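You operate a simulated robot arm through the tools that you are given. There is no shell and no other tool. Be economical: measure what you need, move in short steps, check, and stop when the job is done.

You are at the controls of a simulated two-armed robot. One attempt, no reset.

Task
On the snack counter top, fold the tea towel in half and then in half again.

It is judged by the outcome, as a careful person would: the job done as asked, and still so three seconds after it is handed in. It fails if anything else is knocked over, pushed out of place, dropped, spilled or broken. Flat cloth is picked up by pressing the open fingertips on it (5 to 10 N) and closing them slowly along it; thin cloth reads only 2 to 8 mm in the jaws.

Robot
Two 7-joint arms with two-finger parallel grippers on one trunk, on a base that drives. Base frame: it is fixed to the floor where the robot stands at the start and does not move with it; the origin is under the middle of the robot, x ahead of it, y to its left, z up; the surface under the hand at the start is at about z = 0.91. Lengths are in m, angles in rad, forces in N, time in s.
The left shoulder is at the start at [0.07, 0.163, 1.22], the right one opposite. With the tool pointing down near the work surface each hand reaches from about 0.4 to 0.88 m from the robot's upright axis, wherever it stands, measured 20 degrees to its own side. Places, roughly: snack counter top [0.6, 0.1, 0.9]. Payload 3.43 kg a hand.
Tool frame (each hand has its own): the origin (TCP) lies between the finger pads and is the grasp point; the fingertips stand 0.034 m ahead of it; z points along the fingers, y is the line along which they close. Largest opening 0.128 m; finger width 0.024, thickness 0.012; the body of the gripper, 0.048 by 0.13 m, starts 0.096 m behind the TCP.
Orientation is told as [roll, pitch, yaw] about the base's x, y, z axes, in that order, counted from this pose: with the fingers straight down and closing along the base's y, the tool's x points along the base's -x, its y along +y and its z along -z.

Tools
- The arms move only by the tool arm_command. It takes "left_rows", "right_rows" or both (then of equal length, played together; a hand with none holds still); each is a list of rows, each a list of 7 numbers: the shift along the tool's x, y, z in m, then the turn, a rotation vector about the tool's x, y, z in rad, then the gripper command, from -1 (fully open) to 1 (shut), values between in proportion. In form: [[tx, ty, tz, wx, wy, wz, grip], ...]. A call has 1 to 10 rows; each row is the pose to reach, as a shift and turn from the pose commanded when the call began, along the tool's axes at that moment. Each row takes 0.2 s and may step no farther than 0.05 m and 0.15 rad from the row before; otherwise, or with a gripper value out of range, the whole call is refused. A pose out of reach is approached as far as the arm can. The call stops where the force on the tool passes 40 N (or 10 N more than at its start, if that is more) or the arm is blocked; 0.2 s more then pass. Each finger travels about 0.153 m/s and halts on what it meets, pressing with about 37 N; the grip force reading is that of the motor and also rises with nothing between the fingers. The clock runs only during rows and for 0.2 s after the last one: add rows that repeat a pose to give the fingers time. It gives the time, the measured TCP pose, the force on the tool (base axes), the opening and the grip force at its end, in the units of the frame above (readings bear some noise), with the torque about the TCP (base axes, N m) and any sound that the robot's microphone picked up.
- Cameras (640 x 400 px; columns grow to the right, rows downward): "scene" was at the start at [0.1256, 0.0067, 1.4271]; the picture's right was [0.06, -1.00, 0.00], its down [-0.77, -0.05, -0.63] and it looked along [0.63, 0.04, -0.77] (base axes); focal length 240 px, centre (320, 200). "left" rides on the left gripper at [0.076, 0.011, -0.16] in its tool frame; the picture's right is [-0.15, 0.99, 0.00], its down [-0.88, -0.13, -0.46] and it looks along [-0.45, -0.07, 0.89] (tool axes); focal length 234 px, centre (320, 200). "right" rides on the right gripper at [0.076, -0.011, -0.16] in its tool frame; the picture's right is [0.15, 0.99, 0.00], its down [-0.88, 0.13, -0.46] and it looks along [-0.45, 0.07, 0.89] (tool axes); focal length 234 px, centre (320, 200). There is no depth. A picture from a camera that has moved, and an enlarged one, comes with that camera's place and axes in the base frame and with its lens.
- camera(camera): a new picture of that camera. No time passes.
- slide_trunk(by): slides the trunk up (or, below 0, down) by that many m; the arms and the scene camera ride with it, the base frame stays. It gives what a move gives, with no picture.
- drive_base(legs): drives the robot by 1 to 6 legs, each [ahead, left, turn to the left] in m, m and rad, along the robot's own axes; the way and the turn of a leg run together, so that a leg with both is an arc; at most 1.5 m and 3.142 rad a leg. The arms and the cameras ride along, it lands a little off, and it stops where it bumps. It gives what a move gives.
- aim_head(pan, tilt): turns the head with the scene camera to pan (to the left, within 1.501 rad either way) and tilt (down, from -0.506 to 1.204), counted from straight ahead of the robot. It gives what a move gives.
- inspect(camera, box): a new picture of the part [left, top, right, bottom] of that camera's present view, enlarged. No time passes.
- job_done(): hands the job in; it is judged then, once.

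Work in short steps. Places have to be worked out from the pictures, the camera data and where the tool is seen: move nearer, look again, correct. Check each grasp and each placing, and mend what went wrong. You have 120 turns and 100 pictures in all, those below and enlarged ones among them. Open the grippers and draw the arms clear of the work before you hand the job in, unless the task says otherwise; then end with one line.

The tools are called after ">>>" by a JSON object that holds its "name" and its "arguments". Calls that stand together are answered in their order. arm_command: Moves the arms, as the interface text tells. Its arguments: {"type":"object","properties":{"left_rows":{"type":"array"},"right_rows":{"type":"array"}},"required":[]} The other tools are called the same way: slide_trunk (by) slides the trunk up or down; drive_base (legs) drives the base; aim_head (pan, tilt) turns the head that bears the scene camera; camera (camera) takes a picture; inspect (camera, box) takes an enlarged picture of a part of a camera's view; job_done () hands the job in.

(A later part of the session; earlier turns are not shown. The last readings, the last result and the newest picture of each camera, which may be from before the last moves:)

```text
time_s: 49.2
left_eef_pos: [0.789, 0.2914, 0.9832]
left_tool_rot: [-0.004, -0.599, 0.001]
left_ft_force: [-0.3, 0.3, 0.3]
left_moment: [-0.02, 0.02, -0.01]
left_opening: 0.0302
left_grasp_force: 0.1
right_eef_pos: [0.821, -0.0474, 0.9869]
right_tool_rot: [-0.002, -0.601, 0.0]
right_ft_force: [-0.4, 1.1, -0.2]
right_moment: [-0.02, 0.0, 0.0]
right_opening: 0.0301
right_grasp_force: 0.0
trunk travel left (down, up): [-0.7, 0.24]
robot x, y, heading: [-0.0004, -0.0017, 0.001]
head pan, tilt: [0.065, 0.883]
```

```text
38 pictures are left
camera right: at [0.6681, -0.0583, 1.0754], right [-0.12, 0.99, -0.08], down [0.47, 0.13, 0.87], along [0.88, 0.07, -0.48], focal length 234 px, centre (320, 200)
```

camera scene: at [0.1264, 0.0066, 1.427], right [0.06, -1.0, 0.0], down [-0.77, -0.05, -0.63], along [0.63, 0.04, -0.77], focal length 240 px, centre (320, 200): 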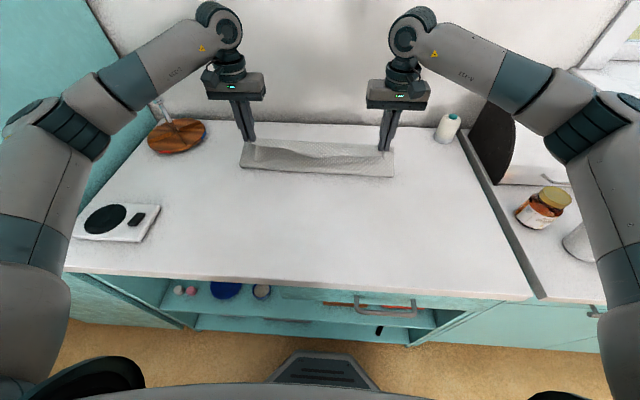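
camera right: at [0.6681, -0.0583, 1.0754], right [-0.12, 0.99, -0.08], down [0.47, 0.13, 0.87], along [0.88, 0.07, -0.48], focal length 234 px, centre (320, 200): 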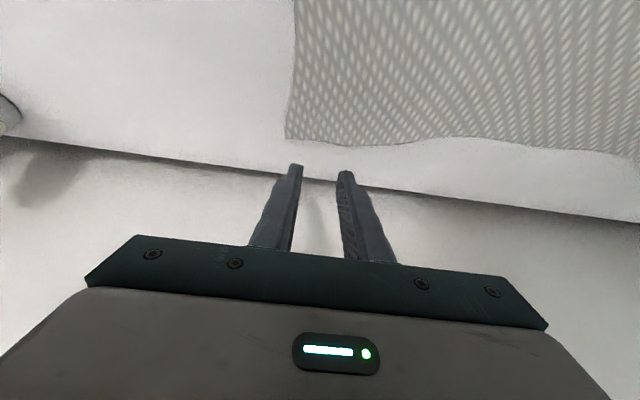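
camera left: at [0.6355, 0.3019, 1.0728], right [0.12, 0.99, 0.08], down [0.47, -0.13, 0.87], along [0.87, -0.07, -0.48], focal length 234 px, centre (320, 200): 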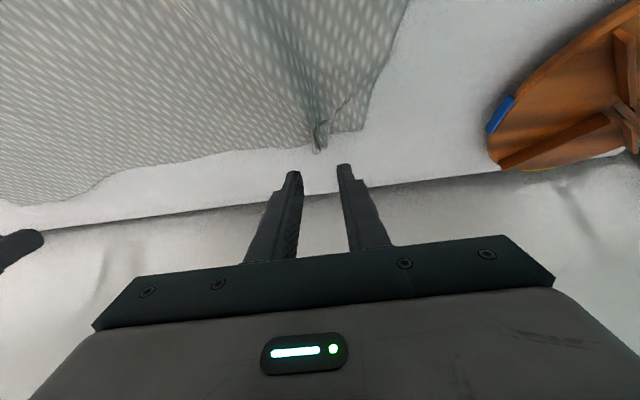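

The far hem is at x≈0.81 on the left, with a small pinch ridge at y≈0.29, and x≈0.848 on the right with corner B at y≈-0.083. I'll descend so the tip corners land about 7 mm inside the edge.

>>> {"name": "arm_command", "arguments": {"left_rows": [[-0.009, -0.002, 0.006, 0, 0, 0, 0.53], [-0.001, -0.003, 0.018, 0, 0, 0, 0.53], [0.006, -0.003, 0.028, 0, 0, 0, 0.53], [0.0101, -0.003, 0.0343, 0, 0, 0, 0.53], [0.0101, -0.003, 0.0343, 0, 0, 0, 0.53]], "right_rows": [[-0.008, -0.001, 0.006, 0, 0, 0, 0.53], [0.0, -0.002, 0.018, 0, 0, 0, 0.53], [0.008, -0.002, 0.03, 0, 0, 0, 0.53], [0.0132, -0.002, 0.037, 0, 0, 0, 0.53], [0.0132, -0.002, 0.037, 0, 0, 0, 0.53]]}}

>>> {"name": "camera", "arguments": {"camera": "left"}}

>>> {"name": "camera", "arguments": {"camera": "right"}}

```text
time_s: 50.4
left_eef_pos: [0.7988, 0.2874, 0.9505]
left_tool_rot: [0.002, -0.601, 0.0]
left_ft_force: [0.2, 0.4, 0.6]
left_moment: [0.0, 0.0, -0.02]
left_opening: 0.0301
left_grasp_force: 0.1
right_eef_pos: [0.8291, -0.0524, 0.9502]
right_tool_rot: [0.0, -0.601, 0.0]
right_ft_force: [-0.3, 0.1, -0.2]
right_moment: [0.02, 0.01, 0.01]
right_opening: 0.0302
right_grasp_force: 0.1
trunk travel left (down, up): [-0.7, 0.24]
robot x, y, heading: [-0.0011, 0.0006, -0.005]
head pan, tilt: [0.065, 0.883]
```

```text
37 pictures are left
camera left: at [0.6464, 0.2984, 1.04], right [0.12, 0.99, 0.08], down [0.47, -0.13, 0.87], along [0.87, -0.07, -0.48], focal length 234 px, centre (320, 200)
```

left: 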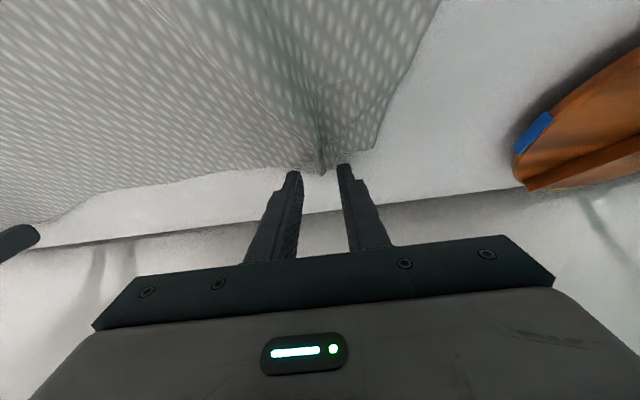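

```text
36 pictures are left
camera right: at [0.676, -0.0646, 1.038], right [-0.12, 0.99, -0.08], down [0.47, 0.13, 0.87], along [0.87, 0.07, -0.48], focal length 234 px, centre (320, 200)
```

right: 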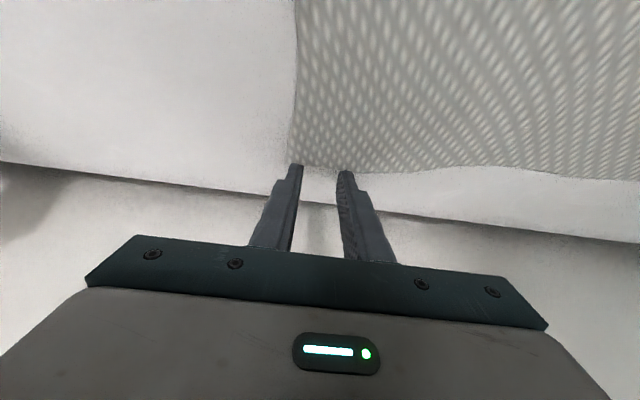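

The tips sit right on the hem line, so I'll pull both back 6 mm, shift the right 8 mm inwards from the corner and lower 3 mm to contact.

>>> {"name": "arm_command", "arguments": {"left_rows": [[0.005, 0, -0.0034, 0, 0, 0, 0.53], [0.006, 0, -0.002, 0, 0, 0, 0.53], [0.0066, 0, -0.0009, 0, 0, 0, 0.53], [0.0066, 0, -0.0009, 0, 0, 0, 0.53]], "right_rows": [[0.005, 0.008, -0.0034, 0, 0, 0, 0.53], [0.006, 0.008, -0.002, 0, 0, 0, 0.53], [0.0066, 0.008, -0.0009, 0, 0, 0, 0.53], [0.0066, 0.008, -0.0009, 0, 0, 0, 0.53]]}}

```text
time_s: 51.4
left_eef_pos: [0.7932, 0.2885, 0.9465]
left_tool_rot: [0.002, -0.6, 0.0]
left_ft_force: [0.4, 0.3, 0.1]
left_moment: [-0.03, -0.04, 0.01]
left_opening: 0.0302
left_grasp_force: 0.1
right_eef_pos: [0.8215, -0.0444, 0.948]
right_tool_rot: [0.001, -0.599, 0.001]
right_ft_force: [0.1, 0.2, 0.4]
right_moment: [-0.01, -0.02, 0.03]
right_opening: 0.0299
right_grasp_force: 0.1
trunk travel left (down, up): [-0.7, 0.24]
robot x, y, heading: [-0.001, -0.0028, 0.002]
head pan, tilt: [0.065, 0.883]
```

Still no contact force on either hand; lowering both about 1.5 mm.

>>> {"name": "arm_command", "arguments": {"left_rows": [[0.0005, 0, 0.0006, 0, 0, 0, 0.53], [0.0008, 0, 0.0012, 0, 0, 0, 0.53], [0.0008, 0, 0.0012, 0, 0, 0, 0.53]], "right_rows": [[0.0005, 0, 0.0008, 0, 0, 0, 0.53], [0.001, 0, 0.0014, 0, 0, 0, 0.53], [0.001, 0, 0.0014, 0, 0, 0, 0.53]]}}

```text
time_s: 52.2
left_eef_pos: [0.7915, 0.2862, 0.9466]
left_tool_rot: [0.0, -0.6, 0.0]
left_ft_force: [0.3, 0.1, 0.0]
left_moment: [-0.01, -0.02, 0.05]
left_opening: 0.03
left_grasp_force: 0.2
right_eef_pos: [0.8231, -0.0442, 0.9463]
right_tool_rot: [0.001, -0.6, 0.002]
right_ft_force: [0.9, -0.4, 4.6]
right_moment: [0.02, -0.08, -0.03]
right_opening: 0.03
right_grasp_force: 0.1
trunk travel left (down, up): [-0.7, 0.24]
robot x, y, heading: [0.0031, -0.0007, 0.002]
head pan, tilt: [0.065, 0.883]
```

>>> {"name": "arm_command", "arguments": {"left_rows": [[0.0006, 0, 0.0008, 0, 0, 0, 0.53], [0.001, 0, 0.0014, 0, 0, 0, 0.53], [0.001, 0, 0.0014, 0, 0, 0, 0.53]], "right_rows": [[0, 0, 0, 0, 0, 0, 0.53], [0.0001, 0, 0.0002, 0, 0, 0, 0.53], [0.0001, 0, 0.0002, 0, 0, 0, 0.53]]}}

```text
time_s: 53.0
left_eef_pos: [0.792, 0.2869, 0.9453]
left_tool_rot: [-0.001, -0.602, -0.001]
left_ft_force: [-1.5, 0.3, 6.1]
left_moment: [0.0, 0.01, 0.03]
left_opening: 0.0301
left_grasp_force: 0.1
right_eef_pos: [0.8213, -0.0454, 0.9463]
right_tool_rot: [-0.001, -0.6, 0.001]
right_ft_force: [1.2, -0.5, 2.5]
right_moment: [0.0, -0.09, -0.04]
right_opening: 0.0302
right_grasp_force: 0.0
trunk travel left (down, up): [-0.7, 0.24]
robot x, y, heading: [0.0, -0.0005, -0.003]
head pan, tilt: [0.065, 0.883]
```

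Left 6 N, right 3 to 5 N. I'll add a touch on the right and close slowly, then lift 3 cm and check.

>>> {"name": "arm_command", "arguments": {"left_rows": [[0, 0, 0, 0, 0, 0, 0.6], [0, 0, 0, 0, 0, 0, 0.66], [0, 0, 0, 0, 0, 0, 0.72], [0, 0, 0, 0, 0, 0, 0.78], [0, 0, 0, 0, 0, 0, 0.84], [0, 0, 0, 0, 0, 0, 0.9], [0, 0, 0, 0, 0, 0, 1], [0, 0, 0, 0, 0, 0, 1], [-0.009, -0.002, -0.013, 0, 0, 0, 1], [-0.017, -0.003, -0.025, 0, 0, 0, 1]], "right_rows": [[0.0002, 0, 0.0003, 0, 0, 0, 0.6], [0.0002, 0, 0.0003, 0, 0, 0, 0.66], [0.0002, 0, 0.0003, 0, 0, 0, 0.72], [0.0002, 0, 0.0003, 0, 0, 0, 0.78], [0.0002, 0, 0.0003, 0, 0, 0, 0.84], [0.0002, 0, 0.0003, 0, 0, 0, 0.9], [0.0002, 0, 0.0003, 0, 0, 0, 1], [0.0002, 0, 0.0003, 0, 0, 0, 1], [-0.009, 0.002, -0.013, 0, 0, 0, 1], [-0.017, 0.003, -0.025, 0, 0, 0, 1]]}}

>>> {"name": "inspect", "arguments": {"camera": "scene", "box": [180, 80, 460, 255]}}

>>> {"name": "camera", "arguments": {"camera": "right"}}

```text
time_s: 55.2
left_eef_pos: [0.7906, 0.284, 0.9753]
left_tool_rot: [0.001, -0.596, 0.001]
left_ft_force: [-0.9, 0.2, 0.0]
left_moment: [-0.02, -0.02, 0.0]
left_opening: 0.0032
left_grasp_force: 36.9
right_eef_pos: [0.8222, -0.0419, 0.9772]
right_tool_rot: [0.0, -0.6, -0.002]
right_ft_force: [0.0, 0.4, 0.5]
right_moment: [0.03, -0.02, 0.01]
right_opening: 0.0018
right_grasp_force: 37.0
trunk travel left (down, up): [-0.7, 0.24]
robot x, y, heading: [0.0042, 0.0026, 0.001]
head pan, tilt: [0.065, 0.883]
```

```text
2.29 times, centred on (320, 168) of scene
camera zoom: at [0.1247, 0.0065, 1.4271], right [0.06, -1.0, 0.0], down [-0.77, -0.05, -0.63], along [0.63, 0.04, -0.77], focal length 549 px, centre (320, 274)
```

zoom: 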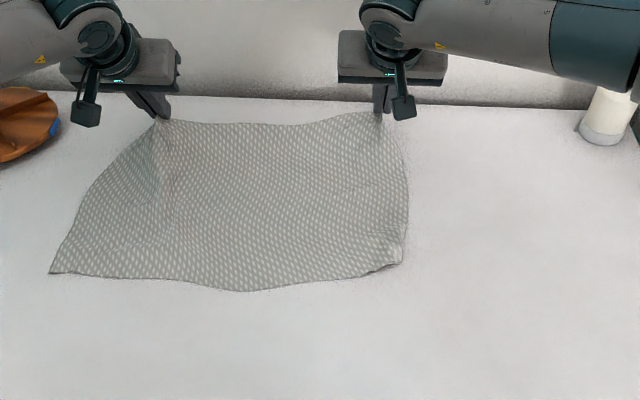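

```text
34 pictures are left
camera right: at [0.6699, -0.0531, 1.0668], right [-0.12, 0.99, -0.08], down [0.47, 0.13, 0.87], along [0.87, 0.07, -0.48], focal length 234 px, centre (320, 200)
```

right: 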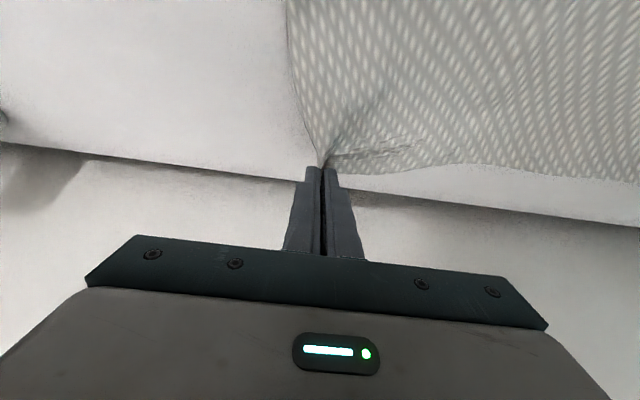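

Both hem corners are held shallowly and the towel lies almost flat. I'll carry the far hem up and towards the robot, to mid-arc, starting to roll the hands over.

>>> {"name": "arm_command", "arguments": {"left_rows": [[-0.0059, 0.001, -0.0263, 0, 0, 0, 1], [-0.0007, 0.003, -0.0541, 0, 0, 0, 1], [0.0115, 0.005, -0.0806, 0, -0.03, 0, 1], [0.0264, 0.007, -0.103, 0, -0.06, 0, 1], [0.0425, 0.009, -0.1237, 0, -0.09, 0, 1], [0.0621, 0.011, -0.1395, 0, -0.12, 0, 1], [0.0786, 0.013, -0.1508, 0, -0.15, 0, 1]], "right_rows": [[-0.0059, 0.0, -0.0263, 0, 0, 0, 1], [-0.0007, 0.001, -0.0541, 0, 0, 0, 1], [0.0115, 0.002, -0.0806, 0, -0.03, 0, 1], [0.0264, 0.003, -0.103, 0, -0.06, 0, 1], [0.0425, 0.004, -0.1237, 0, -0.09, 0, 1], [0.0621, 0.005, -0.1395, 0, -0.12, 0, 1], [0.0786, 0.006, -0.1508, 0, -0.15, 0, 1]]}}

>>> {"name": "inspect", "arguments": {"camera": "scene", "box": [180, 80, 460, 255]}}

```text
time_s: 56.8
left_eef_pos: [0.6419, 0.2984, 1.0576]
left_tool_rot: [-0.002, -0.75, 0.002]
left_ft_force: [-0.3, -2.4, 0.3]
left_moment: [-0.09, 0.03, -0.05]
left_opening: 0.0029
left_grasp_force: 37.1
right_eef_pos: [0.6722, -0.0363, 1.0548]
right_tool_rot: [-0.001, -0.753, 0.0]
right_ft_force: [-0.4, 2.3, -0.2]
right_moment: [0.13, 0.01, 0.03]
right_opening: 0.0018
right_grasp_force: 36.4
trunk travel left (down, up): [-0.7, 0.24]
robot x, y, heading: [-0.0007, -0.0014, -0.0]
head pan, tilt: [0.065, 0.883]
```

```text
2.29 times, centred on (320, 168) of scene
camera zoom: at [0.1246, 0.007, 1.4272], right [0.06, -1.0, 0.0], down [-0.77, -0.05, -0.63], along [0.63, 0.04, -0.77], focal length 549 px, centre (320, 274)
```

zoom: 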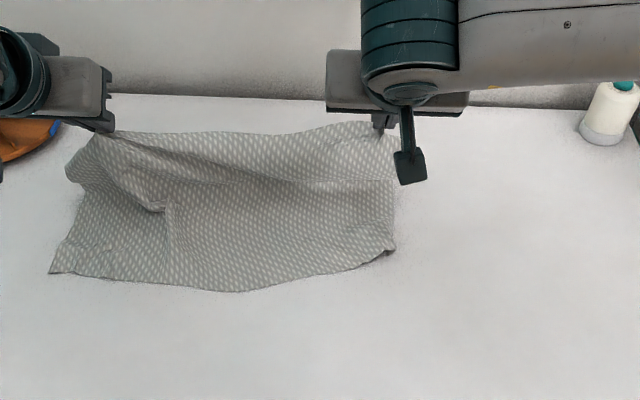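

The fold is forming nicely. I'll continue down to the near hem, rolling the hands to about -0.9.

>>> {"name": "arm_command", "arguments": {"left_rows": [[0.0174, 0.001, -0.0107, 0, -0.02, 0, 1], [0.0375, 0.003, -0.0185, 0, -0.04, 0, 1], [0.0596, 0.005, -0.0241, 0, -0.06, 0, 1], [0.0838, 0.007, -0.0275, 0, -0.08, 0, 1], [0.1071, 0.008, -0.0274, 0, -0.1, 0, 1], [0.1297, 0.009, -0.0252, 0, -0.12, 0, 1], [0.1487, 0.01, -0.0209, 0, -0.14, 0, 1], [0.1627, 0.01, -0.0162, 0, -0.15, 0, 1], [0.1696, 0.01, -0.0117, 0, -0.15, 0, 1], [0.1696, 0.01, -0.0117, 0, -0.15, 0, 1]], "right_rows": [[0.0174, 0.0, -0.0107, 0, -0.02, 0, 1], [0.0375, 0.001, -0.0185, 0, -0.04, 0, 1], [0.0596, 0.002, -0.0241, 0, -0.06, 0, 1], [0.0838, 0.003, -0.0275, 0, -0.08, 0, 1], [0.1071, 0.004, -0.0274, 0, -0.1, 0, 1], [0.1297, 0.005, -0.0252, 0, -0.12, 0, 1], [0.1487, 0.005, -0.0209, 0, -0.14, 0, 1], [0.1627, 0.005, -0.0162, 0, -0.15, 0, 1], [0.1696, 0.005, -0.0117, 0, -0.15, 0, 1], [0.1696, 0.005, -0.0117, 0, -0.15, 0, 1]]}}

>>> {"name": "inspect", "arguments": {"camera": "scene", "box": [180, 100, 460, 275]}}

>>> {"name": "camera", "arguments": {"camera": "right"}}

```text
time_s: 59.0
left_eef_pos: [0.5285, 0.3109, 0.9429]
left_tool_rot: [0.0, -0.903, 0.0]
left_ft_force: [1.5, -8.6, 6.9]
left_moment: [-0.24, -0.16, -0.13]
left_opening: 0.0034
left_grasp_force: 37.2
left hand out of reach, approached as far as the arm can: row 6, 7, 8, 9, 10
right_eef_pos: [0.5401, -0.0309, 0.9492]
right_tool_rot: [0.002, -0.9, -0.003]
right_ft_force: [0.3, 6.9, -0.6]
right_moment: [0.19, 0.01, 0.12]
right_opening: 0.002
right_grasp_force: 36.5
trunk travel left (down, up): [-0.7, 0.24]
robot x, y, heading: [-0.0031, -0.0009, 0.001]
head pan, tilt: [0.065, 0.883]
```

```text
2.29 times, centred on (320, 188) of scene
camera zoom: at [0.125, 0.0062, 1.4273], right [0.06, -1.0, 0.0], down [-0.77, -0.05, -0.63], along [0.63, 0.04, -0.77], focal length 549 px, centre (320, 229)
```

zoom: 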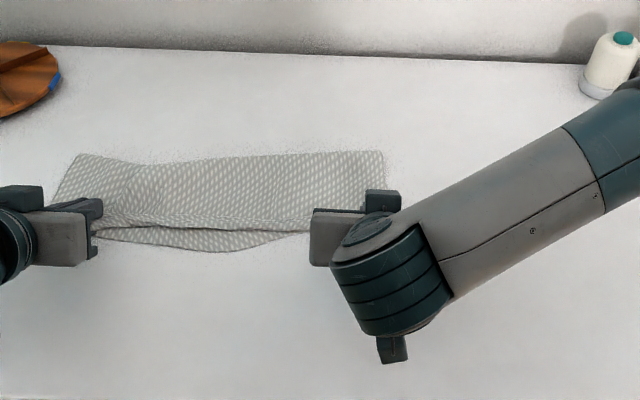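

```text
31 pictures are left
camera right: at [0.3678, -0.0429, 0.9878], right [-0.09, 0.99, -0.11], down [0.19, 0.13, 0.97], along [0.98, 0.07, -0.2], focal length 234 px, centre (320, 200)
```

right: 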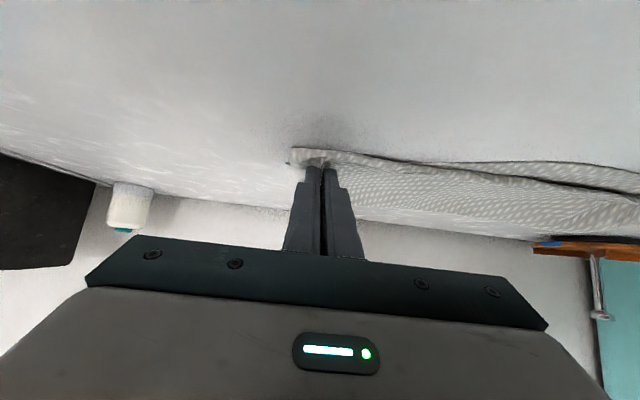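

The near layers meet well. Left stopped about 1.5 cm short at its reach limit, so I'll un-tilt it a bit, nudge it nearer and ease the sideways tension.

>>> {"name": "arm_command", "arguments": {"left_rows": [[0.0, -0.003, -0.005, 0, 0.1, 0, 1], [0.002, -0.006, -0.007, 0, 0.2, 0, 1], [0.003, -0.006, -0.007, 0, 0.3, 0, 1], [0.003, -0.006, -0.007, 0, 0.3, 0, 1]], "right_rows": [[0, 0.002, 0, 0, 0, 0, 1], [0, 0.004, 0, 0, 0, 0, 1], [0, 0.004, 0, 0, 0, 0, 1], [0, 0.004, 0, 0, 0, 0, 1]]}}

```text
time_s: 60.0
left_eef_pos: [0.521, 0.306, 0.9466]
left_tool_rot: [0.0, -0.606, 0.001]
left_ft_force: [5.4, 0.2, 26.1]
left_moment: [0.03, -0.5, -0.03]
left_opening: 0.0031
left_grasp_force: 36.8
right_eef_pos: [0.5397, -0.0266, 0.9479]
right_tool_rot: [0.0, -0.901, -0.001]
right_ft_force: [-1.1, 1.5, -1.1]
right_moment: [0.04, 0.01, 0.05]
right_opening: 0.0017
right_grasp_force: 36.1
trunk travel left (down, up): [-0.7, 0.24]
robot x, y, heading: [0.0006, 0.0014, 0.002]
head pan, tilt: [0.065, 0.883]
```

Left now reaches the near hem but presses with 26 N. I'll ease it up, open both gently and withdraw along the fingers.

>>> {"name": "arm_command", "arguments": {"left_rows": [[-0.0017, 0, -0.0025, 0, 0, 0, 1], [-0.0023, 0, -0.0033, 0, 0, 0, 0.85], [-0.0023, 0, -0.0033, 0, 0, 0, 0.7], [-0.0023, 0, -0.0033, 0, 0, 0, 0.6], [-0.005, 0, -0.02, 0, 0, 0, 0.6], [-0.015, 0, -0.05, 0, 0, 0, 0.6], [-0.03, 0.0, -0.08, 0, 0.1, 0, 0.6], [-0.045, 0.02, -0.11, 0, 0.2, 0, 0.6], [-0.06, 0.05, -0.13, 0, 0.3, 0, 0.6]], "right_rows": [[0.0005, 0, 0.0005, 0, 0, 0, 1], [0.0005, 0, 0.0005, 0, 0, 0, 0.85], [0.0005, 0, 0.0005, 0, 0, 0, 0.7], [0.0005, 0, 0.0005, 0, 0, 0, 0.6], [-0.01, 0, -0.015, 0, 0, 0, 0.6], [-0.03, 0, -0.035, 0, 0.1, 0, 0.6], [-0.055, -0.01, -0.055, 0, 0.2, 0, 0.6], [-0.08, -0.04, -0.07, 0, 0.3, 0, 0.6], [-0.1, -0.08, -0.08, 0, 0.4, 0, 0.6]]}}

>>> {"name": "inspect", "arguments": {"camera": "scene", "box": [180, 100, 460, 275]}}

```text
time_s: 62.0
left_eef_pos: [0.4982, 0.3547, 1.0888]
left_tool_rot: [0.002, -0.297, -0.001]
left_ft_force: [0.1, -1.2, 0.5]
left_moment: [0.03, -0.01, 0.02]
left_opening: 0.0256
left_grasp_force: 0.0
right_eef_pos: [0.5367, -0.1037, 1.0761]
right_tool_rot: [0.003, -0.497, 0.001]
right_ft_force: [-0.3, -0.9, -0.3]
right_moment: [0.03, -0.01, -0.02]
right_opening: 0.0255
right_grasp_force: 0.0
trunk travel left (down, up): [-0.7, 0.24]
robot x, y, heading: [-0.0003, 0.0013, 0.0]
head pan, tilt: [0.065, 0.883]
```

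```text
2.29 times, centred on (320, 188) of scene
camera zoom: at [0.1248, 0.0051, 1.4271], right [0.07, -1.0, 0.0], down [-0.77, -0.05, -0.63], along [0.63, 0.04, -0.77], focal length 549 px, centre (320, 229)
```

zoom: 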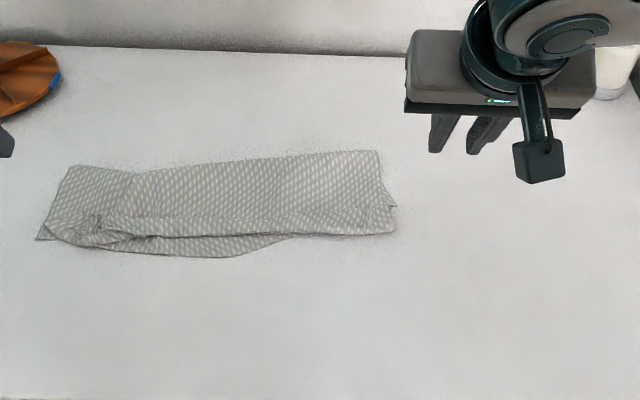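

That is a sound half fold. I'll take one tighter enlargement to check the near hem before the second fold.

>>> {"name": "inspect", "arguments": {"camera": "scene", "box": [190, 155, 360, 220]}}

```text
3.76 times, centred on (275, 188) of scene
camera zoom: at [0.1248, 0.0051, 1.4271], right [0.07, -1.0, 0.0], down [-0.77, -0.05, -0.63], along [0.63, 0.04, -0.77], focal length 904 px, centre (489, 247)
```

zoom: 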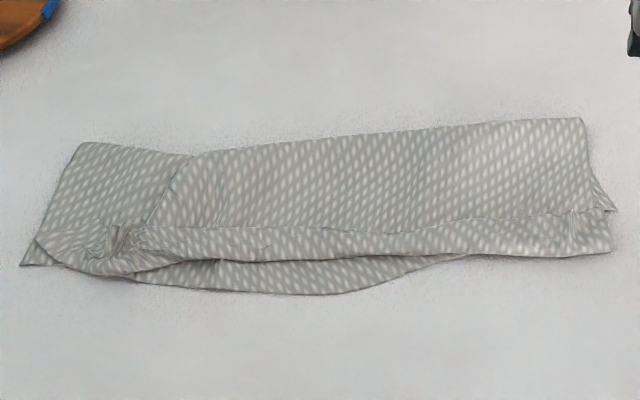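

I can't tell whether the strip along the near side is a soft crease or turned-back hem, so I'll look with the right hand camera.

>>> {"name": "camera", "arguments": {"camera": "right"}}

>>> {"name": "camera", "arguments": {"camera": "left"}}

```text
28 pictures are left
camera right: at [0.3951, -0.1156, 1.1807], right [-0.13, 0.99, -0.07], down [0.56, 0.13, 0.82], along [0.82, 0.07, -0.57], focal length 234 px, centre (320, 200)
```

right: 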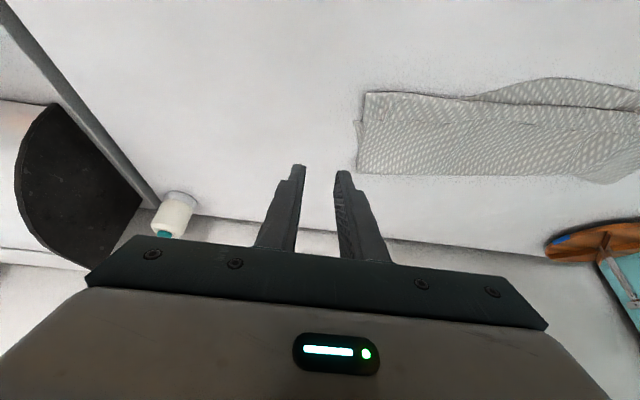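

```text
27 pictures are left
camera left: at [0.3783, 0.3654, 1.2189], right [0.14, 0.99, 0.04], down [0.71, -0.13, 0.69], along [0.69, -0.07, -0.72], focal length 234 px, centre (320, 200)
```

left: 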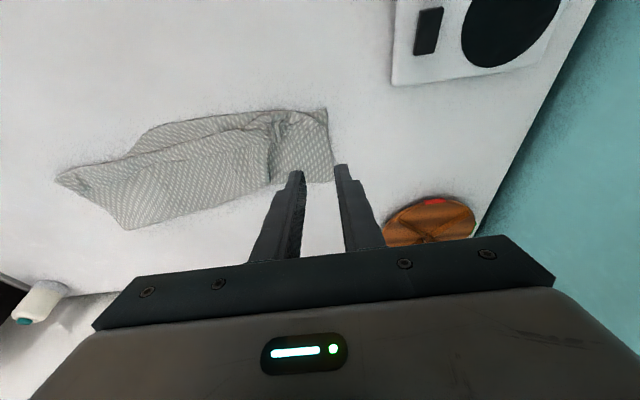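

>>> {"name": "inspect", "arguments": {"camera": "right", "box": [345, 65, 640, 195]}}

>>> {"name": "inspect", "arguments": {"camera": "left", "box": [50, 95, 345, 240]}}

```text
2.17 times, centred on (492, 130) of right
camera zoom: at [0.3951, -0.1156, 1.1807], right [-0.13, 0.99, -0.07], down [0.56, 0.13, 0.82], along [0.82, 0.07, -0.57], focal length 508 px, centre (-54, 352)
```

zoom: 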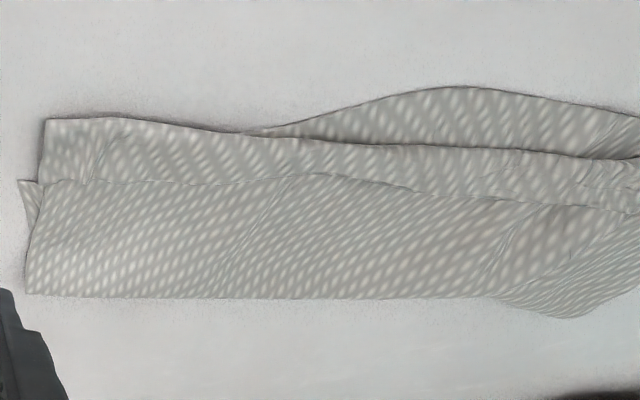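

```text
2.17 times, centred on (198, 168) of left
camera zoom: at [0.3783, 0.3654, 1.2189], right [0.14, 0.99, 0.04], down [0.71, -0.13, 0.69], along [0.69, -0.07, -0.72], focal length 508 px, centre (586, 270)
```

zoom: 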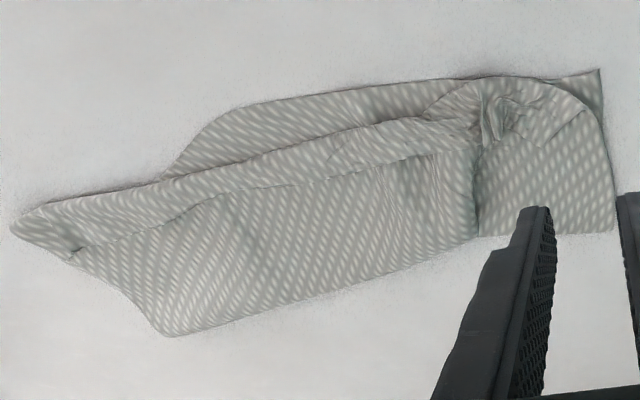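

The top hem is indeed turned back about 3 cm, with its edge at x≈0.55 to 0.58 and the crease at 0.535. Rolled out towards the robot it would meet the lower hem. That needs room close to the body, so I'll back the base 10 cm.

>>> {"name": "drive_base", "arguments": {"legs": [[-0.1, 0, 0]]}}

```text
time_s: 63.2
left_eef_pos: [0.3956, 0.3561, 1.0871]
left_tool_rot: [0.001, -0.297, 0.0]
left_ft_force: [-0.1, 0.1, 0.0]
left_moment: [-0.01, 0.0, -0.03]
left_opening: 0.0257
left_grasp_force: 0.1
right_eef_pos: [0.4378, -0.1025, 1.0757]
right_tool_rot: [0.001, -0.5, 0.0]
right_ft_force: [-0.3, 0.7, -0.5]
right_moment: [-0.02, -0.02, 0.0]
right_opening: 0.0255
right_grasp_force: 0.1
trunk travel left (down, up): [-0.7, 0.24]
robot x, y, heading: [-0.0999, -0.0009, -0.002]
head pan, tilt: [0.065, 0.883]
```

Now both hands hover above the turned-back hem edge, at (0.531, 0.19) and (0.561, -0.02), tilted -0.6.

>>> {"name": "arm_command", "arguments": {"left_rows": [[-0.016, -0.028, 0.02, 0, -0.05, 0, 0.656], [-0.033, -0.056, 0.04, 0, -0.1, 0, 0.656], [-0.05, -0.084, 0.065, 0, -0.15, 0, 0.656], [-0.065, -0.112, 0.09, 0, -0.2, 0, 0.656], [-0.08, -0.14, 0.12, 0, -0.25, 0, 0.656], [-0.0937, -0.166, 0.152, 0, -0.303, 0, 0.656], [-0.0937, -0.166, 0.1563, 0, -0.303, 0, 0.656]], "right_rows": [[-0.009, 0.014, 0.02, 0, -0.02, 0, 0.656], [-0.018, 0.028, 0.04, 0, -0.04, 0, 0.656], [-0.027, 0.042, 0.065, 0, -0.06, 0, 0.656], [-0.036, 0.056, 0.09, 0, -0.08, 0, 0.656], [-0.046, 0.07, 0.12, 0, -0.1, 0, 0.656], [-0.0552, 0.0825, 0.152, 0, -0.1, 0, 0.656], [-0.0552, 0.0825, 0.1562, 0, -0.1, 0, 0.656]]}}

>>> {"name": "camera", "arguments": {"camera": "left"}}

>>> {"name": "camera", "arguments": {"camera": "right"}}

```text
time_s: 64.8
left_eef_pos: [0.53, 0.1915, 0.9674]
left_tool_rot: [0.001, -0.604, 0.002]
left_ft_force: [0.2, -0.8, 0.0]
left_moment: [-0.03, 0.01, 0.04]
left_opening: 0.022
left_grasp_force: 0.1
right_eef_pos: [0.5586, -0.0193, 0.9669]
right_tool_rot: [0.0, -0.601, 0.001]
right_ft_force: [-0.1, -0.1, 0.4]
right_moment: [-0.03, 0.0, -0.03]
right_opening: 0.022
right_grasp_force: 0.0
trunk travel left (down, up): [-0.7, 0.24]
robot x, y, heading: [-0.1036, -0.0023, -0.004]
head pan, tilt: [0.065, 0.883]
```

```text
24 pictures are left
camera left: at [0.3775, 0.202, 1.0556], right [0.12, 0.99, 0.08], down [0.47, -0.13, 0.88], along [0.88, -0.07, -0.48], focal length 234 px, centre (320, 200)
```

left: 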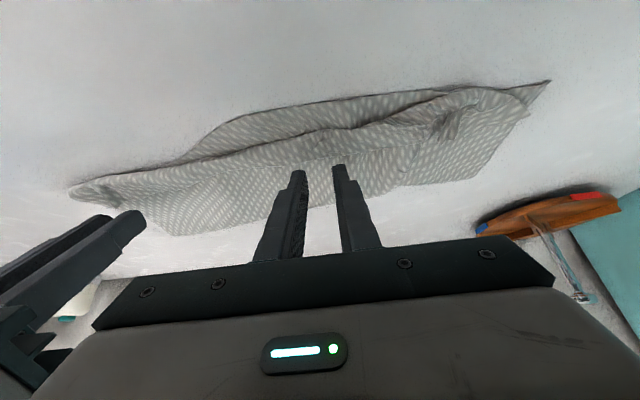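

```text
23 pictures are left
camera right: at [0.4058, -0.0311, 1.0563], right [-0.12, 0.99, -0.08], down [0.47, 0.13, 0.87], along [0.88, 0.07, -0.48], focal length 234 px, centre (320, 200)
```

right: 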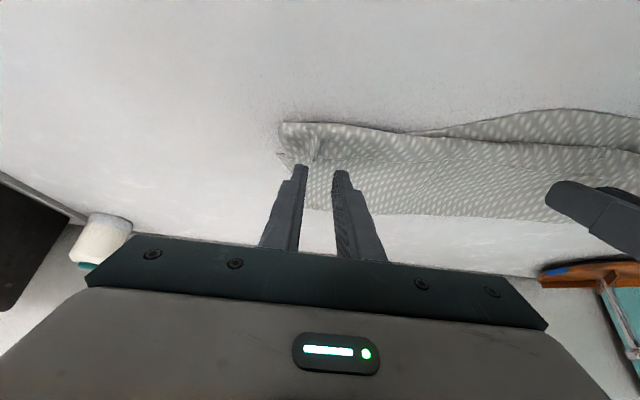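

The tips are over the turned-back strip just inside its edge. I'll move the left 3 cm further out and descend both towards contact.

>>> {"name": "arm_command", "arguments": {"left_rows": [[0, 0.015, 0, 0, 0, 0, 0.656], [0, 0.03, 0, 0, 0, 0, 0.656], [0.006, 0.03, 0.008, 0, 0, 0, 0.656], [0.0099, 0.03, 0.0144, 0, 0, 0, 0.656], [0.0099, 0.03, 0.0144, 0, 0, 0, 0.656]], "right_rows": [[0, 0, 0, 0, 0, 0, 0.656], [0, 0, 0, 0, 0, 0, 0.656], [0.006, 0, 0.008, 0, 0, 0, 0.656], [0.0099, 0, 0.0144, 0, 0, 0, 0.656], [0.0099, 0, 0.0144, 0, 0, 0, 0.656]]}}

```text
time_s: 66.0
left_eef_pos: [0.532, 0.2194, 0.9503]
left_tool_rot: [0.001, -0.602, 0.0]
left_ft_force: [0.3, 0.8, 0.4]
left_moment: [0.02, 0.01, 0.01]
left_opening: 0.022
left_grasp_force: 0.1
right_eef_pos: [0.5594, -0.0197, 0.948]
right_tool_rot: [-0.001, -0.6, -0.001]
right_ft_force: [0.0, -0.6, 1.7]
right_moment: [0.01, -0.02, -0.01]
right_opening: 0.0221
right_grasp_force: 0.1
trunk travel left (down, up): [-0.7, 0.24]
robot x, y, heading: [-0.0972, 0.0052, 0.001]
head pan, tilt: [0.065, 0.883]
```

>>> {"name": "arm_command", "arguments": {"left_rows": [[0.0006, 0, 0.0008, 0, 0, 0, 0.656], [0.001, 0, 0.0014, 0, 0, 0, 0.656], [0.001, 0, 0.0014, 0, 0, 0, 0.656]], "right_rows": [[0.0002, 0, 0.0003, 0, 0, 0, 0.656], [0.0003, 0, 0.0005, 0, 0, 0, 0.656], [0.0003, 0, 0.0005, 0, 0, 0, 0.656]]}}

```text
time_s: 66.8
left_eef_pos: [0.5331, 0.2196, 0.9493]
left_tool_rot: [0.0, -0.601, 0.003]
left_ft_force: [0.3, 0.8, 1.6]
left_moment: [0.01, 0.01, 0.0]
left_opening: 0.0218
left_grasp_force: 0.1
right_eef_pos: [0.5602, -0.0196, 0.947]
right_tool_rot: [-0.001, -0.599, -0.001]
right_ft_force: [-0.4, -0.3, 1.5]
right_moment: [0.01, -0.04, 0.01]
right_opening: 0.022
right_grasp_force: 0.0
trunk travel left (down, up): [-0.7, 0.24]
robot x, y, heading: [-0.1016, 0.0005, -0.004]
head pan, tilt: [0.065, 0.883]
```

Both are lightly touching at 1.5 N; adding about 0.8 mm.

>>> {"name": "arm_command", "arguments": {"left_rows": [[0.0003, 0, 0.0004, 0, 0, 0, 0.656], [0.0006, 0, 0.0008, 0, 0, 0, 0.656], [0.0006, 0, 0.0008, 0, 0, 0, 0.656]], "right_rows": [[0.0003, 0, 0.0004, 0, 0, 0, 0.656], [0.0005, 0, 0.0007, 0, 0, 0, 0.656], [0.0005, 0, 0.0007, 0, 0, 0, 0.656]]}}

```text
time_s: 67.6
left_eef_pos: [0.5341, 0.2205, 0.9469]
left_tool_rot: [0.001, -0.604, 0.003]
left_ft_force: [0.1, 0.2, 6.2]
left_moment: [-0.03, -0.08, 0.06]
left_opening: 0.0215
left_grasp_force: 0.1
right_eef_pos: [0.56, -0.02, 0.9481]
right_tool_rot: [0.0, -0.599, 0.001]
right_ft_force: [0.8, 0.0, 2.1]
right_moment: [-0.01, -0.07, -0.04]
right_opening: 0.0218
right_grasp_force: 0.1
trunk travel left (down, up): [-0.7, 0.24]
robot x, y, heading: [-0.1021, -0.0026, 0.001]
head pan, tilt: [0.065, 0.883]
```

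Good contact. I'll close slowly, with a hair more pressure on the right, then lift 3 cm and check.

>>> {"name": "arm_command", "arguments": {"left_rows": [[0, 0, 0, 0, 0, 0, 0.72], [0, 0, 0, 0, 0, 0, 0.78], [0, 0, 0, 0, 0, 0, 0.84], [0, 0, 0, 0, 0, 0, 0.9], [0, 0, 0, 0, 0, 0, 1], [0, 0, 0, 0, 0, 0, 1], [-0.006, 0, -0.008, 0, 0, 0, 1], [-0.012, 0, -0.017, 0, 0, 0, 1], [-0.017, 0, -0.025, 0, 0, 0, 1]], "right_rows": [[0.0004, 0, 0.0006, 0, 0, 0, 0.72], [0.0004, 0, 0.0006, 0, 0, 0, 0.78], [0.0004, 0, 0.0006, 0, 0, 0, 0.84], [0.0004, 0, 0.0006, 0, 0, 0, 0.9], [0.0004, 0, 0.0006, 0, 0, 0, 1], [0.0004, 0, 0.0006, 0, 0, 0, 1], [-0.006, 0, -0.008, 0, 0, 0, 1], [-0.012, 0, -0.017, 0, 0, 0, 1], [-0.017, 0, -0.025, 0, 0, 0, 1]]}}

>>> {"name": "camera", "arguments": {"camera": "left"}}

>>> {"name": "camera", "arguments": {"camera": "right"}}

```text
time_s: 69.6
left_eef_pos: [0.5311, 0.2202, 0.9745]
left_tool_rot: [0.0, -0.602, 0.0]
left_ft_force: [0.3, -1.9, 0.8]
left_moment: [-0.06, -0.03, 0.02]
left_opening: 0.0027
left_grasp_force: 36.9
right_eef_pos: [0.5614, -0.0195, 0.9765]
right_tool_rot: [0.0, -0.598, 0.0]
right_ft_force: [0.9, 1.4, 0.2]
right_moment: [0.03, -0.02, -0.01]
right_opening: 0.0018
right_grasp_force: 36.2
trunk travel left (down, up): [-0.7, 0.24]
robot x, y, heading: [-0.1002, -0.0023, 0.001]
head pan, tilt: [0.065, 0.883]
```

```text
22 pictures are left
camera left: at [0.3775, 0.2303, 1.0642], right [0.12, 0.99, 0.08], down [0.47, -0.13, 0.87], along [0.88, -0.07, -0.48], focal length 234 px, centre (320, 200)
```

left: 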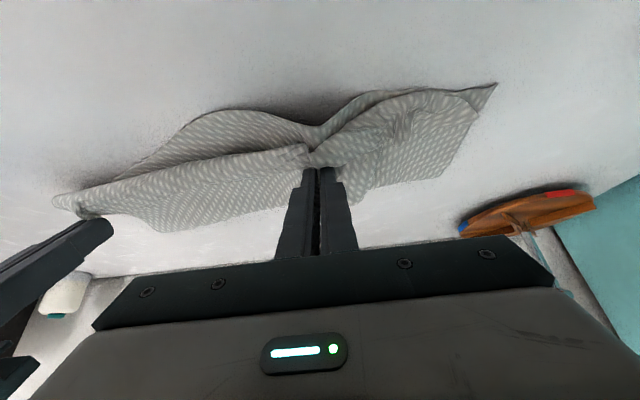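

```text
21 pictures are left
camera right: at [0.4091, -0.0323, 1.0663], right [-0.12, 0.99, -0.08], down [0.47, 0.13, 0.87], along [0.87, 0.07, -0.48], focal length 234 px, centre (320, 200)
```

right: 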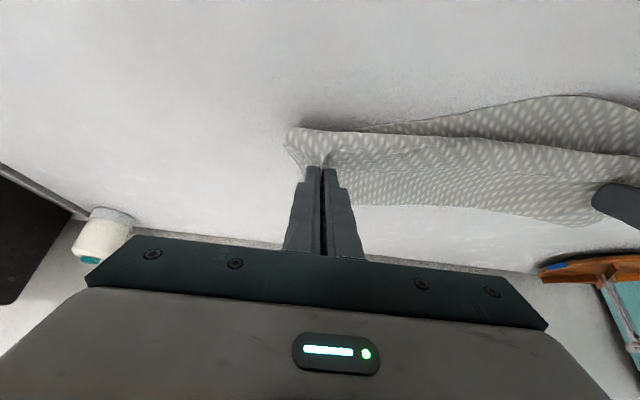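

Right holds only the hem, but the left picked up the lower layer too; its hem bulges upward. I'll set the left down and release it, while the right rolls its hem out towards the robot.

>>> {"name": "arm_command", "arguments": {"left_rows": [[0.007, 0, 0.01, 0, 0, 0, 1], [0.013, 0, 0.019, 0, 0, 0, 0.9], [0.013, 0, 0.019, 0, 0, 0, 0.75], [0.013, 0, 0.019, 0, 0, 0, 0.656], [0.005, 0, 0.005, 0, 0, 0, 0.656], [-0.01, 0, -0.02, 0, 0, 0, 0.656], [-0.03, 0.01, -0.05, 0, 0, 0, 0.656], [-0.045, 0.03, -0.075, 0, 0, 0, 0.656], [-0.045, 0.03, -0.075, 0, 0, 0, 0.656]], "right_rows": [[0, 0, 0, 0, 0, 0, 1], [0, 0, 0, 0, 0, 0, 1], [0, 0, 0, 0, 0, 0, 1], [0.008, 0, -0.0237, 0, 0, 0, 1], [0.0217, 0, -0.0391, 0, 0, 0, 1], [0.0386, 0, -0.041, 0, 0, 0, 1], [0.0536, 0, -0.0367, 0, 0, 0, 1], [0.0663, 0, -0.0272, 0, 0, 0, 1], [0.0735, 0, -0.0201, 0, 0, 0, 1]]}}

>>> {"name": "camera", "arguments": {"camera": "left"}}

```text
time_s: 71.6
left_eef_pos: [0.5275, 0.2513, 1.065]
left_tool_rot: [0.002, -0.601, 0.001]
left_ft_force: [0.7, 0.5, 0.6]
left_moment: [0.01, 0.0, 0.05]
left_opening: 0.0221
left_grasp_force: 0.2
right_eef_pos: [0.4896, -0.0214, 0.949]
right_tool_rot: [-0.001, -0.598, 0.001]
right_ft_force: [0.1, 1.4, 0.2]
right_moment: [0.02, 0.01, 0.02]
right_opening: 0.0013
right_grasp_force: 36.3
trunk travel left (down, up): [-0.7, 0.24]
robot x, y, heading: [-0.1041, -0.0016, -0.0]
head pan, tilt: [0.065, 0.883]
```

```text
20 pictures are left
camera left: at [0.375, 0.2612, 1.1536], right [0.12, 0.99, 0.08], down [0.47, -0.13, 0.87], along [0.88, -0.07, -0.48], focal length 234 px, centre (320, 200)
```

left: 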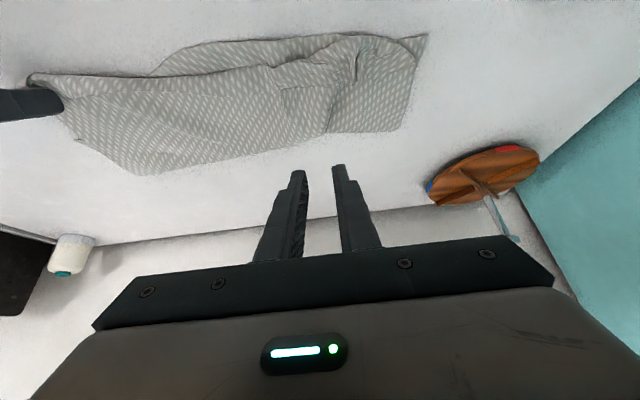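

The right half of the hem has rolled out and lies at x≈0.50. I'll release it, withdraw and view the whole.

>>> {"name": "arm_command", "arguments": {"right_rows": [[0.001, 0, 0.0015, 0, 0, 0, 0.9], [0.001, 0, 0.0015, 0, 0, 0, 0.75], [0.001, 0, 0.0015, 0, 0, 0, 0.65], [-0.005, 0, -0.02, 0, 0, 0, 0.6], [-0.02, 0, -0.05, 0, 0, 0, 0.6], [-0.05, -0.02, -0.075, 0, 0.1, 0, 0.6], [-0.075, -0.05, -0.1, 0, 0.2, 0, 0.6], [-0.09, -0.09, -0.11, 0, 0.3, 0, 0.6], [-0.09, -0.135, -0.11, 0, 0.4, 0, 0.6]], "left_rows": [[0, 0, -0.01, 0, 0, 0, 0.6], [0, 0.02, -0.02, 0, 0, 0, 0.6], [0, 0.04, -0.02, 0, 0, 0, 0.6], [0, 0.06, -0.02, 0, 0, 0, 0.6], [0, 0.08, -0.02, 0, 0, 0, 0.6], [0, 0.1, -0.02, 0, 0, 0, 0.6], [0, 0.1, -0.02, 0, 0, 0, 0.6], [0, 0.1, -0.02, 0, 0, 0, 0.6], [0, 0.1, -0.02, 0, 0, 0, 0.6]]}}

>>> {"name": "inspect", "arguments": {"camera": "scene", "box": [170, 80, 400, 220]}}

```text
time_s: 73.6
left_eef_pos: [0.5146, 0.3465, 1.0818]
left_tool_rot: [0.002, -0.603, -0.001]
left_ft_force: [0.0, 0.0, 0.8]
left_moment: [0.06, 0.0, 0.02]
left_opening: 0.0255
left_grasp_force: 0.1
right_eef_pos: [0.5015, -0.161, 1.0933]
right_tool_rot: [0.004, -0.197, -0.001]
right_ft_force: [0.7, -0.6, 0.1]
right_moment: [-0.01, 0.03, 0.04]
right_opening: 0.0255
right_grasp_force: 0.0
trunk travel left (down, up): [-0.7, 0.24]
robot x, y, heading: [-0.1022, 0.001, -0.001]
head pan, tilt: [0.065, 0.883]
```

```text
2.78 times, centred on (285, 150) of scene
camera zoom: at [0.0239, 0.0044, 1.4271], right [0.07, -1.0, 0.0], down [-0.77, -0.05, -0.63], along [0.63, 0.04, -0.77], focal length 668 px, centre (417, 339)
```

zoom: 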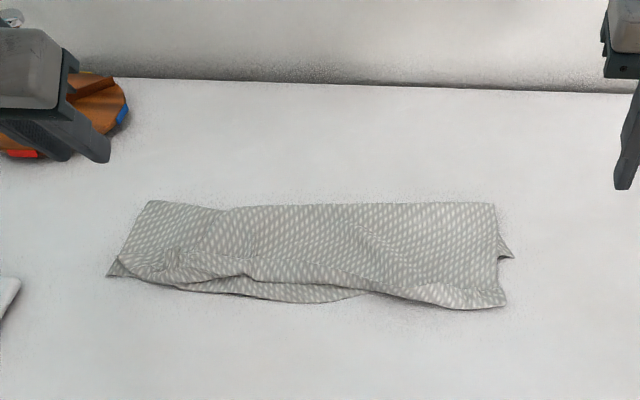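

The half fold is now a fairly neat strip, x≈0.49 to 0.65 and y≈-0.055 to 0.365. For the second fold the left hand will take the right end over to the left. First I clear the right hand to the side and bring the left over, upright.

>>> {"name": "arm_command", "arguments": {"left_rows": [[-0.007, -0.03, -0.003, 0, 0.075, 0, 0.5], [-0.015, -0.065, 0.0, 0, 0.15, 0, 0.4], [-0.023, -0.1, 0.004, 0, 0.225, 0, 0.3], [-0.03, -0.138, 0.007, 0, 0.3, 0, 0.3], [-0.038, -0.178, 0.01, 0, 0.375, 0, 0.3], [-0.046, -0.218, 0.013, 0, 0.45, 0, 0.3], [-0.054, -0.258, 0.016, 0, 0.525, 0, 0.3], [-0.061, -0.296, 0.0174, 0, 0.6, 0, 0.3]], "right_rows": [[0, -0.04, 0, 0, 0, 0, 0.6], [0.01, -0.08, 0, 0, 0, 0, 0.6], [0.02, -0.12, 0, 0, 0, 0, 0.6], [0.03, -0.16, 0, 0, 0, 0, 0.6], [0.04, -0.19, -0.01, 0, 0, 0, 0.6], [0.05, -0.2, -0.02, 0, 0, 0, 0.6], [0.06, -0.2, -0.03, 0, 0, 0, 0.6], [0.06, -0.2, -0.03, 0, 0, 0, 0.6]]}}

```text
time_s: 75.4
left_eef_pos: [0.5751, 0.0513, 1.1016]
left_tool_rot: [0.002, 0.001, 0.003]
left_ft_force: [0.2, -0.4, 0.3]
left_moment: [0.04, 0.01, 0.01]
left_opening: 0.045
left_grasp_force: 0.1
right_eef_pos: [0.4371, -0.3585, 1.1113]
right_tool_rot: [0.002, -0.198, 0.001]
right_ft_force: [-0.5, 0.7, 0.4]
right_moment: [-0.01, 0.01, 0.01]
right_opening: 0.0255
right_grasp_force: 0.0
trunk travel left (down, up): [-0.7, 0.24]
robot x, y, heading: [-0.1073, 0.0012, -0.0]
head pan, tilt: [0.065, 0.883]
```

Now I turn the left hand 86° about the vertical so its fingers close along x, over the right end.

>>> {"name": "arm_command", "arguments": {"left_rows": [[0, -0.01, 0, 0, 0, -0.15, 0.3], [0, -0.02, 0, 0, 0, -0.3, 0.3], [0, -0.03, 0, 0, 0, -0.45, 0.3], [0, -0.04, 0, 0, 0, -0.6, 0.3], [0, -0.05, 0, 0, 0, -0.75, 0.3], [0, -0.06, 0, 0, 0, -0.9, 0.3], [0, -0.07, 0, 0, 0, -1.05, 0.3], [0, -0.08, 0, 0, 0, -1.2, 0.3], [0, -0.09, 0, 0, 0, -1.35, 0.3], [0, -0.1, 0, 0, 0, -1.5, 0.3]]}}

```text
time_s: 77.6
left_eef_pos: [0.5751, -0.0455, 1.0991]
left_tool_rot: [-0.003, -0.001, 1.503]
left_ft_force: [-1.0, -0.5, -0.4]
left_moment: [0.04, -0.01, 0.02]
left_opening: 0.0448
left_grasp_force: 0.1
right_eef_pos: [0.4374, -0.3586, 1.113]
right_tool_rot: [0.0, -0.199, 0.001]
right_ft_force: [-1.3, -0.7, 0.5]
right_moment: [-0.01, -0.03, 0.0]
right_opening: 0.0255
right_grasp_force: 0.1
trunk travel left (down, up): [-0.7, 0.24]
robot x, y, heading: [-0.1009, 0.0001, 0.001]
head pan, tilt: [0.065, 0.883]
```

The yaw works. I pre-tilt the fingers towards +y by 0.6 so the hand can roll over with the cloth, and descend to a hover.

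>>> {"name": "arm_command", "arguments": {"left_rows": [[0, 0, 0.03, 0, -0.12, 0, 0.3], [0, 0, 0.06, 0, -0.24, 0, 0.3], [0.001, 0, 0.09, 0, -0.36, 0, 0.3], [0.002, 0, 0.115, 0, -0.48, 0, 0.3], [0.002, 0, 0.134, 0, -0.6, 0, 0.3], [0.002, 0, 0.134, 0, -0.6, 0, 0.3]]}}

>>> {"name": "camera", "arguments": {"camera": "left"}}

```text
time_s: 79.0
left_eef_pos: [0.5748, -0.0479, 0.9673]
left_tool_rot: [-0.005, -0.601, 1.503]
left_ft_force: [-0.3, -0.1, -0.3]
left_moment: [-0.02, -0.02, 0.03]
left_opening: 0.045
left_grasp_force: 0.1
right_eef_pos: [0.4384, -0.3565, 1.1117]
right_tool_rot: [-0.001, -0.2, 0.001]
right_ft_force: [-0.4, 0.0, 0.5]
right_moment: [-0.04, 0.0, 0.0]
right_opening: 0.0258
right_grasp_force: 0.0
trunk travel left (down, up): [-0.7, 0.24]
robot x, y, heading: [-0.1014, 0.0012, -0.005]
head pan, tilt: [0.065, 0.883]
```

```text
18 pictures are left
camera left: at [0.5527, -0.1994, 1.0563], right [-0.98, 0.19, 0.08], down [0.16, 0.46, 0.87], along [0.13, 0.87, -0.48], focal length 234 px, centre (320, 200)
```

left: 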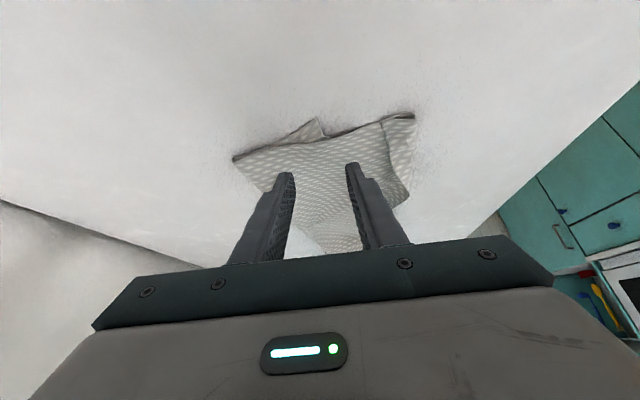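

The end edge lies at y≈-0.05 and the tips will land 1 cm inside it, centred at x≈0.575. Lowering to contact.

>>> {"name": "arm_command", "arguments": {"left_rows": [[0.005, 0, 0.0075, 0, 0, 0, 0.3], [0.0095, 0, 0.0139, 0, 0, 0, 0.3], [0.0108, 0, 0.0157, 0, 0, 0, 0.3], [0.0108, 0, 0.0157, 0, 0, 0, 0.3]]}}

```text
time_s: 80.0
left_eef_pos: [0.5743, -0.0482, 0.9472]
left_tool_rot: [-0.003, -0.6, 1.501]
left_ft_force: [-0.1, -0.4, -0.8]
left_moment: [-0.01, 0.05, -0.03]
left_opening: 0.045
left_grasp_force: 0.1
right_eef_pos: [0.437, -0.3579, 1.1115]
right_tool_rot: [0.001, -0.2, -0.001]
right_ft_force: [0.5, 0.0, -0.1]
right_moment: [0.01, 0.0, 0.0]
right_opening: 0.0255
right_grasp_force: 0.1
trunk travel left (down, up): [-0.7, 0.24]
robot x, y, heading: [-0.104, 0.0053, 0.004]
head pan, tilt: [0.065, 0.883]
```

>>> {"name": "arm_command", "arguments": {"left_rows": [[0.0006, 0, 0.0008, 0, 0, 0, 0.3], [0.0012, 0, 0.0017, 0, 0, 0, 0.3], [0.0012, 0, 0.0017, 0, 0, 0, 0.3]]}}

```text
time_s: 80.8
left_eef_pos: [0.5755, -0.0492, 0.9456]
left_tool_rot: [-0.006, -0.602, 1.504]
left_ft_force: [0.9, 1.2, 7.5]
left_moment: [0.09, -0.09, 0.02]
left_opening: 0.0446
left_grasp_force: 0.1
right_eef_pos: [0.4353, -0.3582, 1.1121]
right_tool_rot: [0.001, -0.202, 0.0]
right_ft_force: [1.6, 1.0, 0.3]
right_moment: [-0.02, 0.0, 0.01]
right_opening: 0.0256
right_grasp_force: 0.1
trunk travel left (down, up): [-0.7, 0.24]
robot x, y, heading: [-0.1028, 0.0008, -0.001]
head pan, tilt: [0.065, 0.883]
```

7.5 N; I'll press a touch more, so both layers are caught, and close slowly.

>>> {"name": "arm_command", "arguments": {"left_rows": [[0.0002, 0, 0.0003, 0, 0, 0, 0.38], [0.0002, 0, 0.0003, 0, 0, 0, 0.46], [0.0002, 0, 0.0003, 0, 0, 0, 0.54], [0.0002, 0, 0.0003, 0, 0, 0, 0.62], [0.0002, 0, 0.0003, 0, 0, 0, 0.7], [0.0002, 0, 0.0003, 0, 0, 0, 0.78], [0.0002, 0, 0.0003, 0, 0, 0, 0.86], [0.0002, 0, 0.0003, 0, 0, 0, 1], [0.0002, 0, 0.0003, 0, 0, 0, 1]]}}

>>> {"name": "arm_command", "arguments": {"left_rows": [[-0.01, 0, -0.015, 0, 0, 0, 1], [-0.02, 0, -0.03, 0, 0, 0, 1], [-0.03, 0, -0.04, 0, 0, 0, 1]]}}

>>> {"name": "camera", "arguments": {"camera": "left"}}

```text
time_s: 82.8
left_eef_pos: [0.5739, -0.0489, 0.9469]
left_tool_rot: [-0.005, -0.601, 1.506]
left_ft_force: [0.1, 0.0, 19.1]
left_moment: [0.19, -0.08, -0.02]
left_opening: 0.0039
left_grasp_force: 37.1
right_eef_pos: [0.4354, -0.3578, 1.1121]
right_tool_rot: [0.001, -0.201, 0.0]
right_ft_force: [-0.2, 0.4, 0.0]
right_moment: [0.0, 0.01, -0.02]
right_opening: 0.0255
right_grasp_force: 0.1
trunk travel left (down, up): [-0.7, 0.24]
robot x, y, heading: [-0.0995, -0.0004, 0.004]
head pan, tilt: [0.065, 0.883]
```

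```text
time_s: 83.6
left_eef_pos: [0.5766, -0.0457, 0.9954]
left_tool_rot: [-0.001, -0.597, 1.502]
left_ft_force: [0.2, 0.8, 0.7]
left_moment: [-0.02, 0.01, 0.01]
left_opening: 0.0035
left_grasp_force: 36.8
right_eef_pos: [0.4383, -0.358, 1.1118]
right_tool_rot: [0.0, -0.199, 0.0]
right_ft_force: [-0.6, -0.2, 0.0]
right_moment: [0.0, 0.02, 0.0]
right_opening: 0.0258
right_grasp_force: 0.1
trunk travel left (down, up): [-0.7, 0.24]
robot x, y, heading: [-0.102, 0.0024, -0.003]
head pan, tilt: [0.065, 0.883]
```

```text
17 pictures are left
camera left: at [0.5545, -0.1989, 1.0842], right [-0.98, 0.19, 0.08], down [0.16, 0.46, 0.87], along [0.13, 0.87, -0.48], focal length 234 px, centre (320, 200)
```

left: 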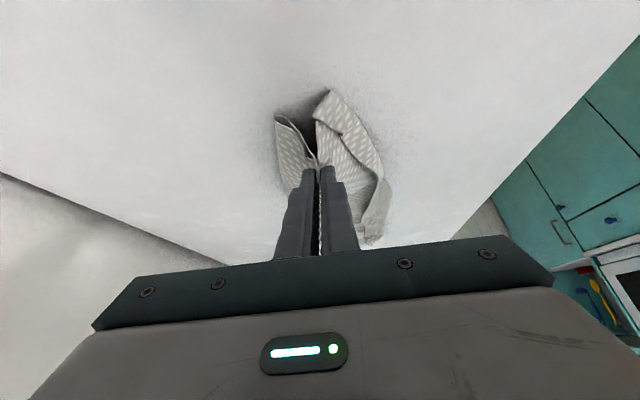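

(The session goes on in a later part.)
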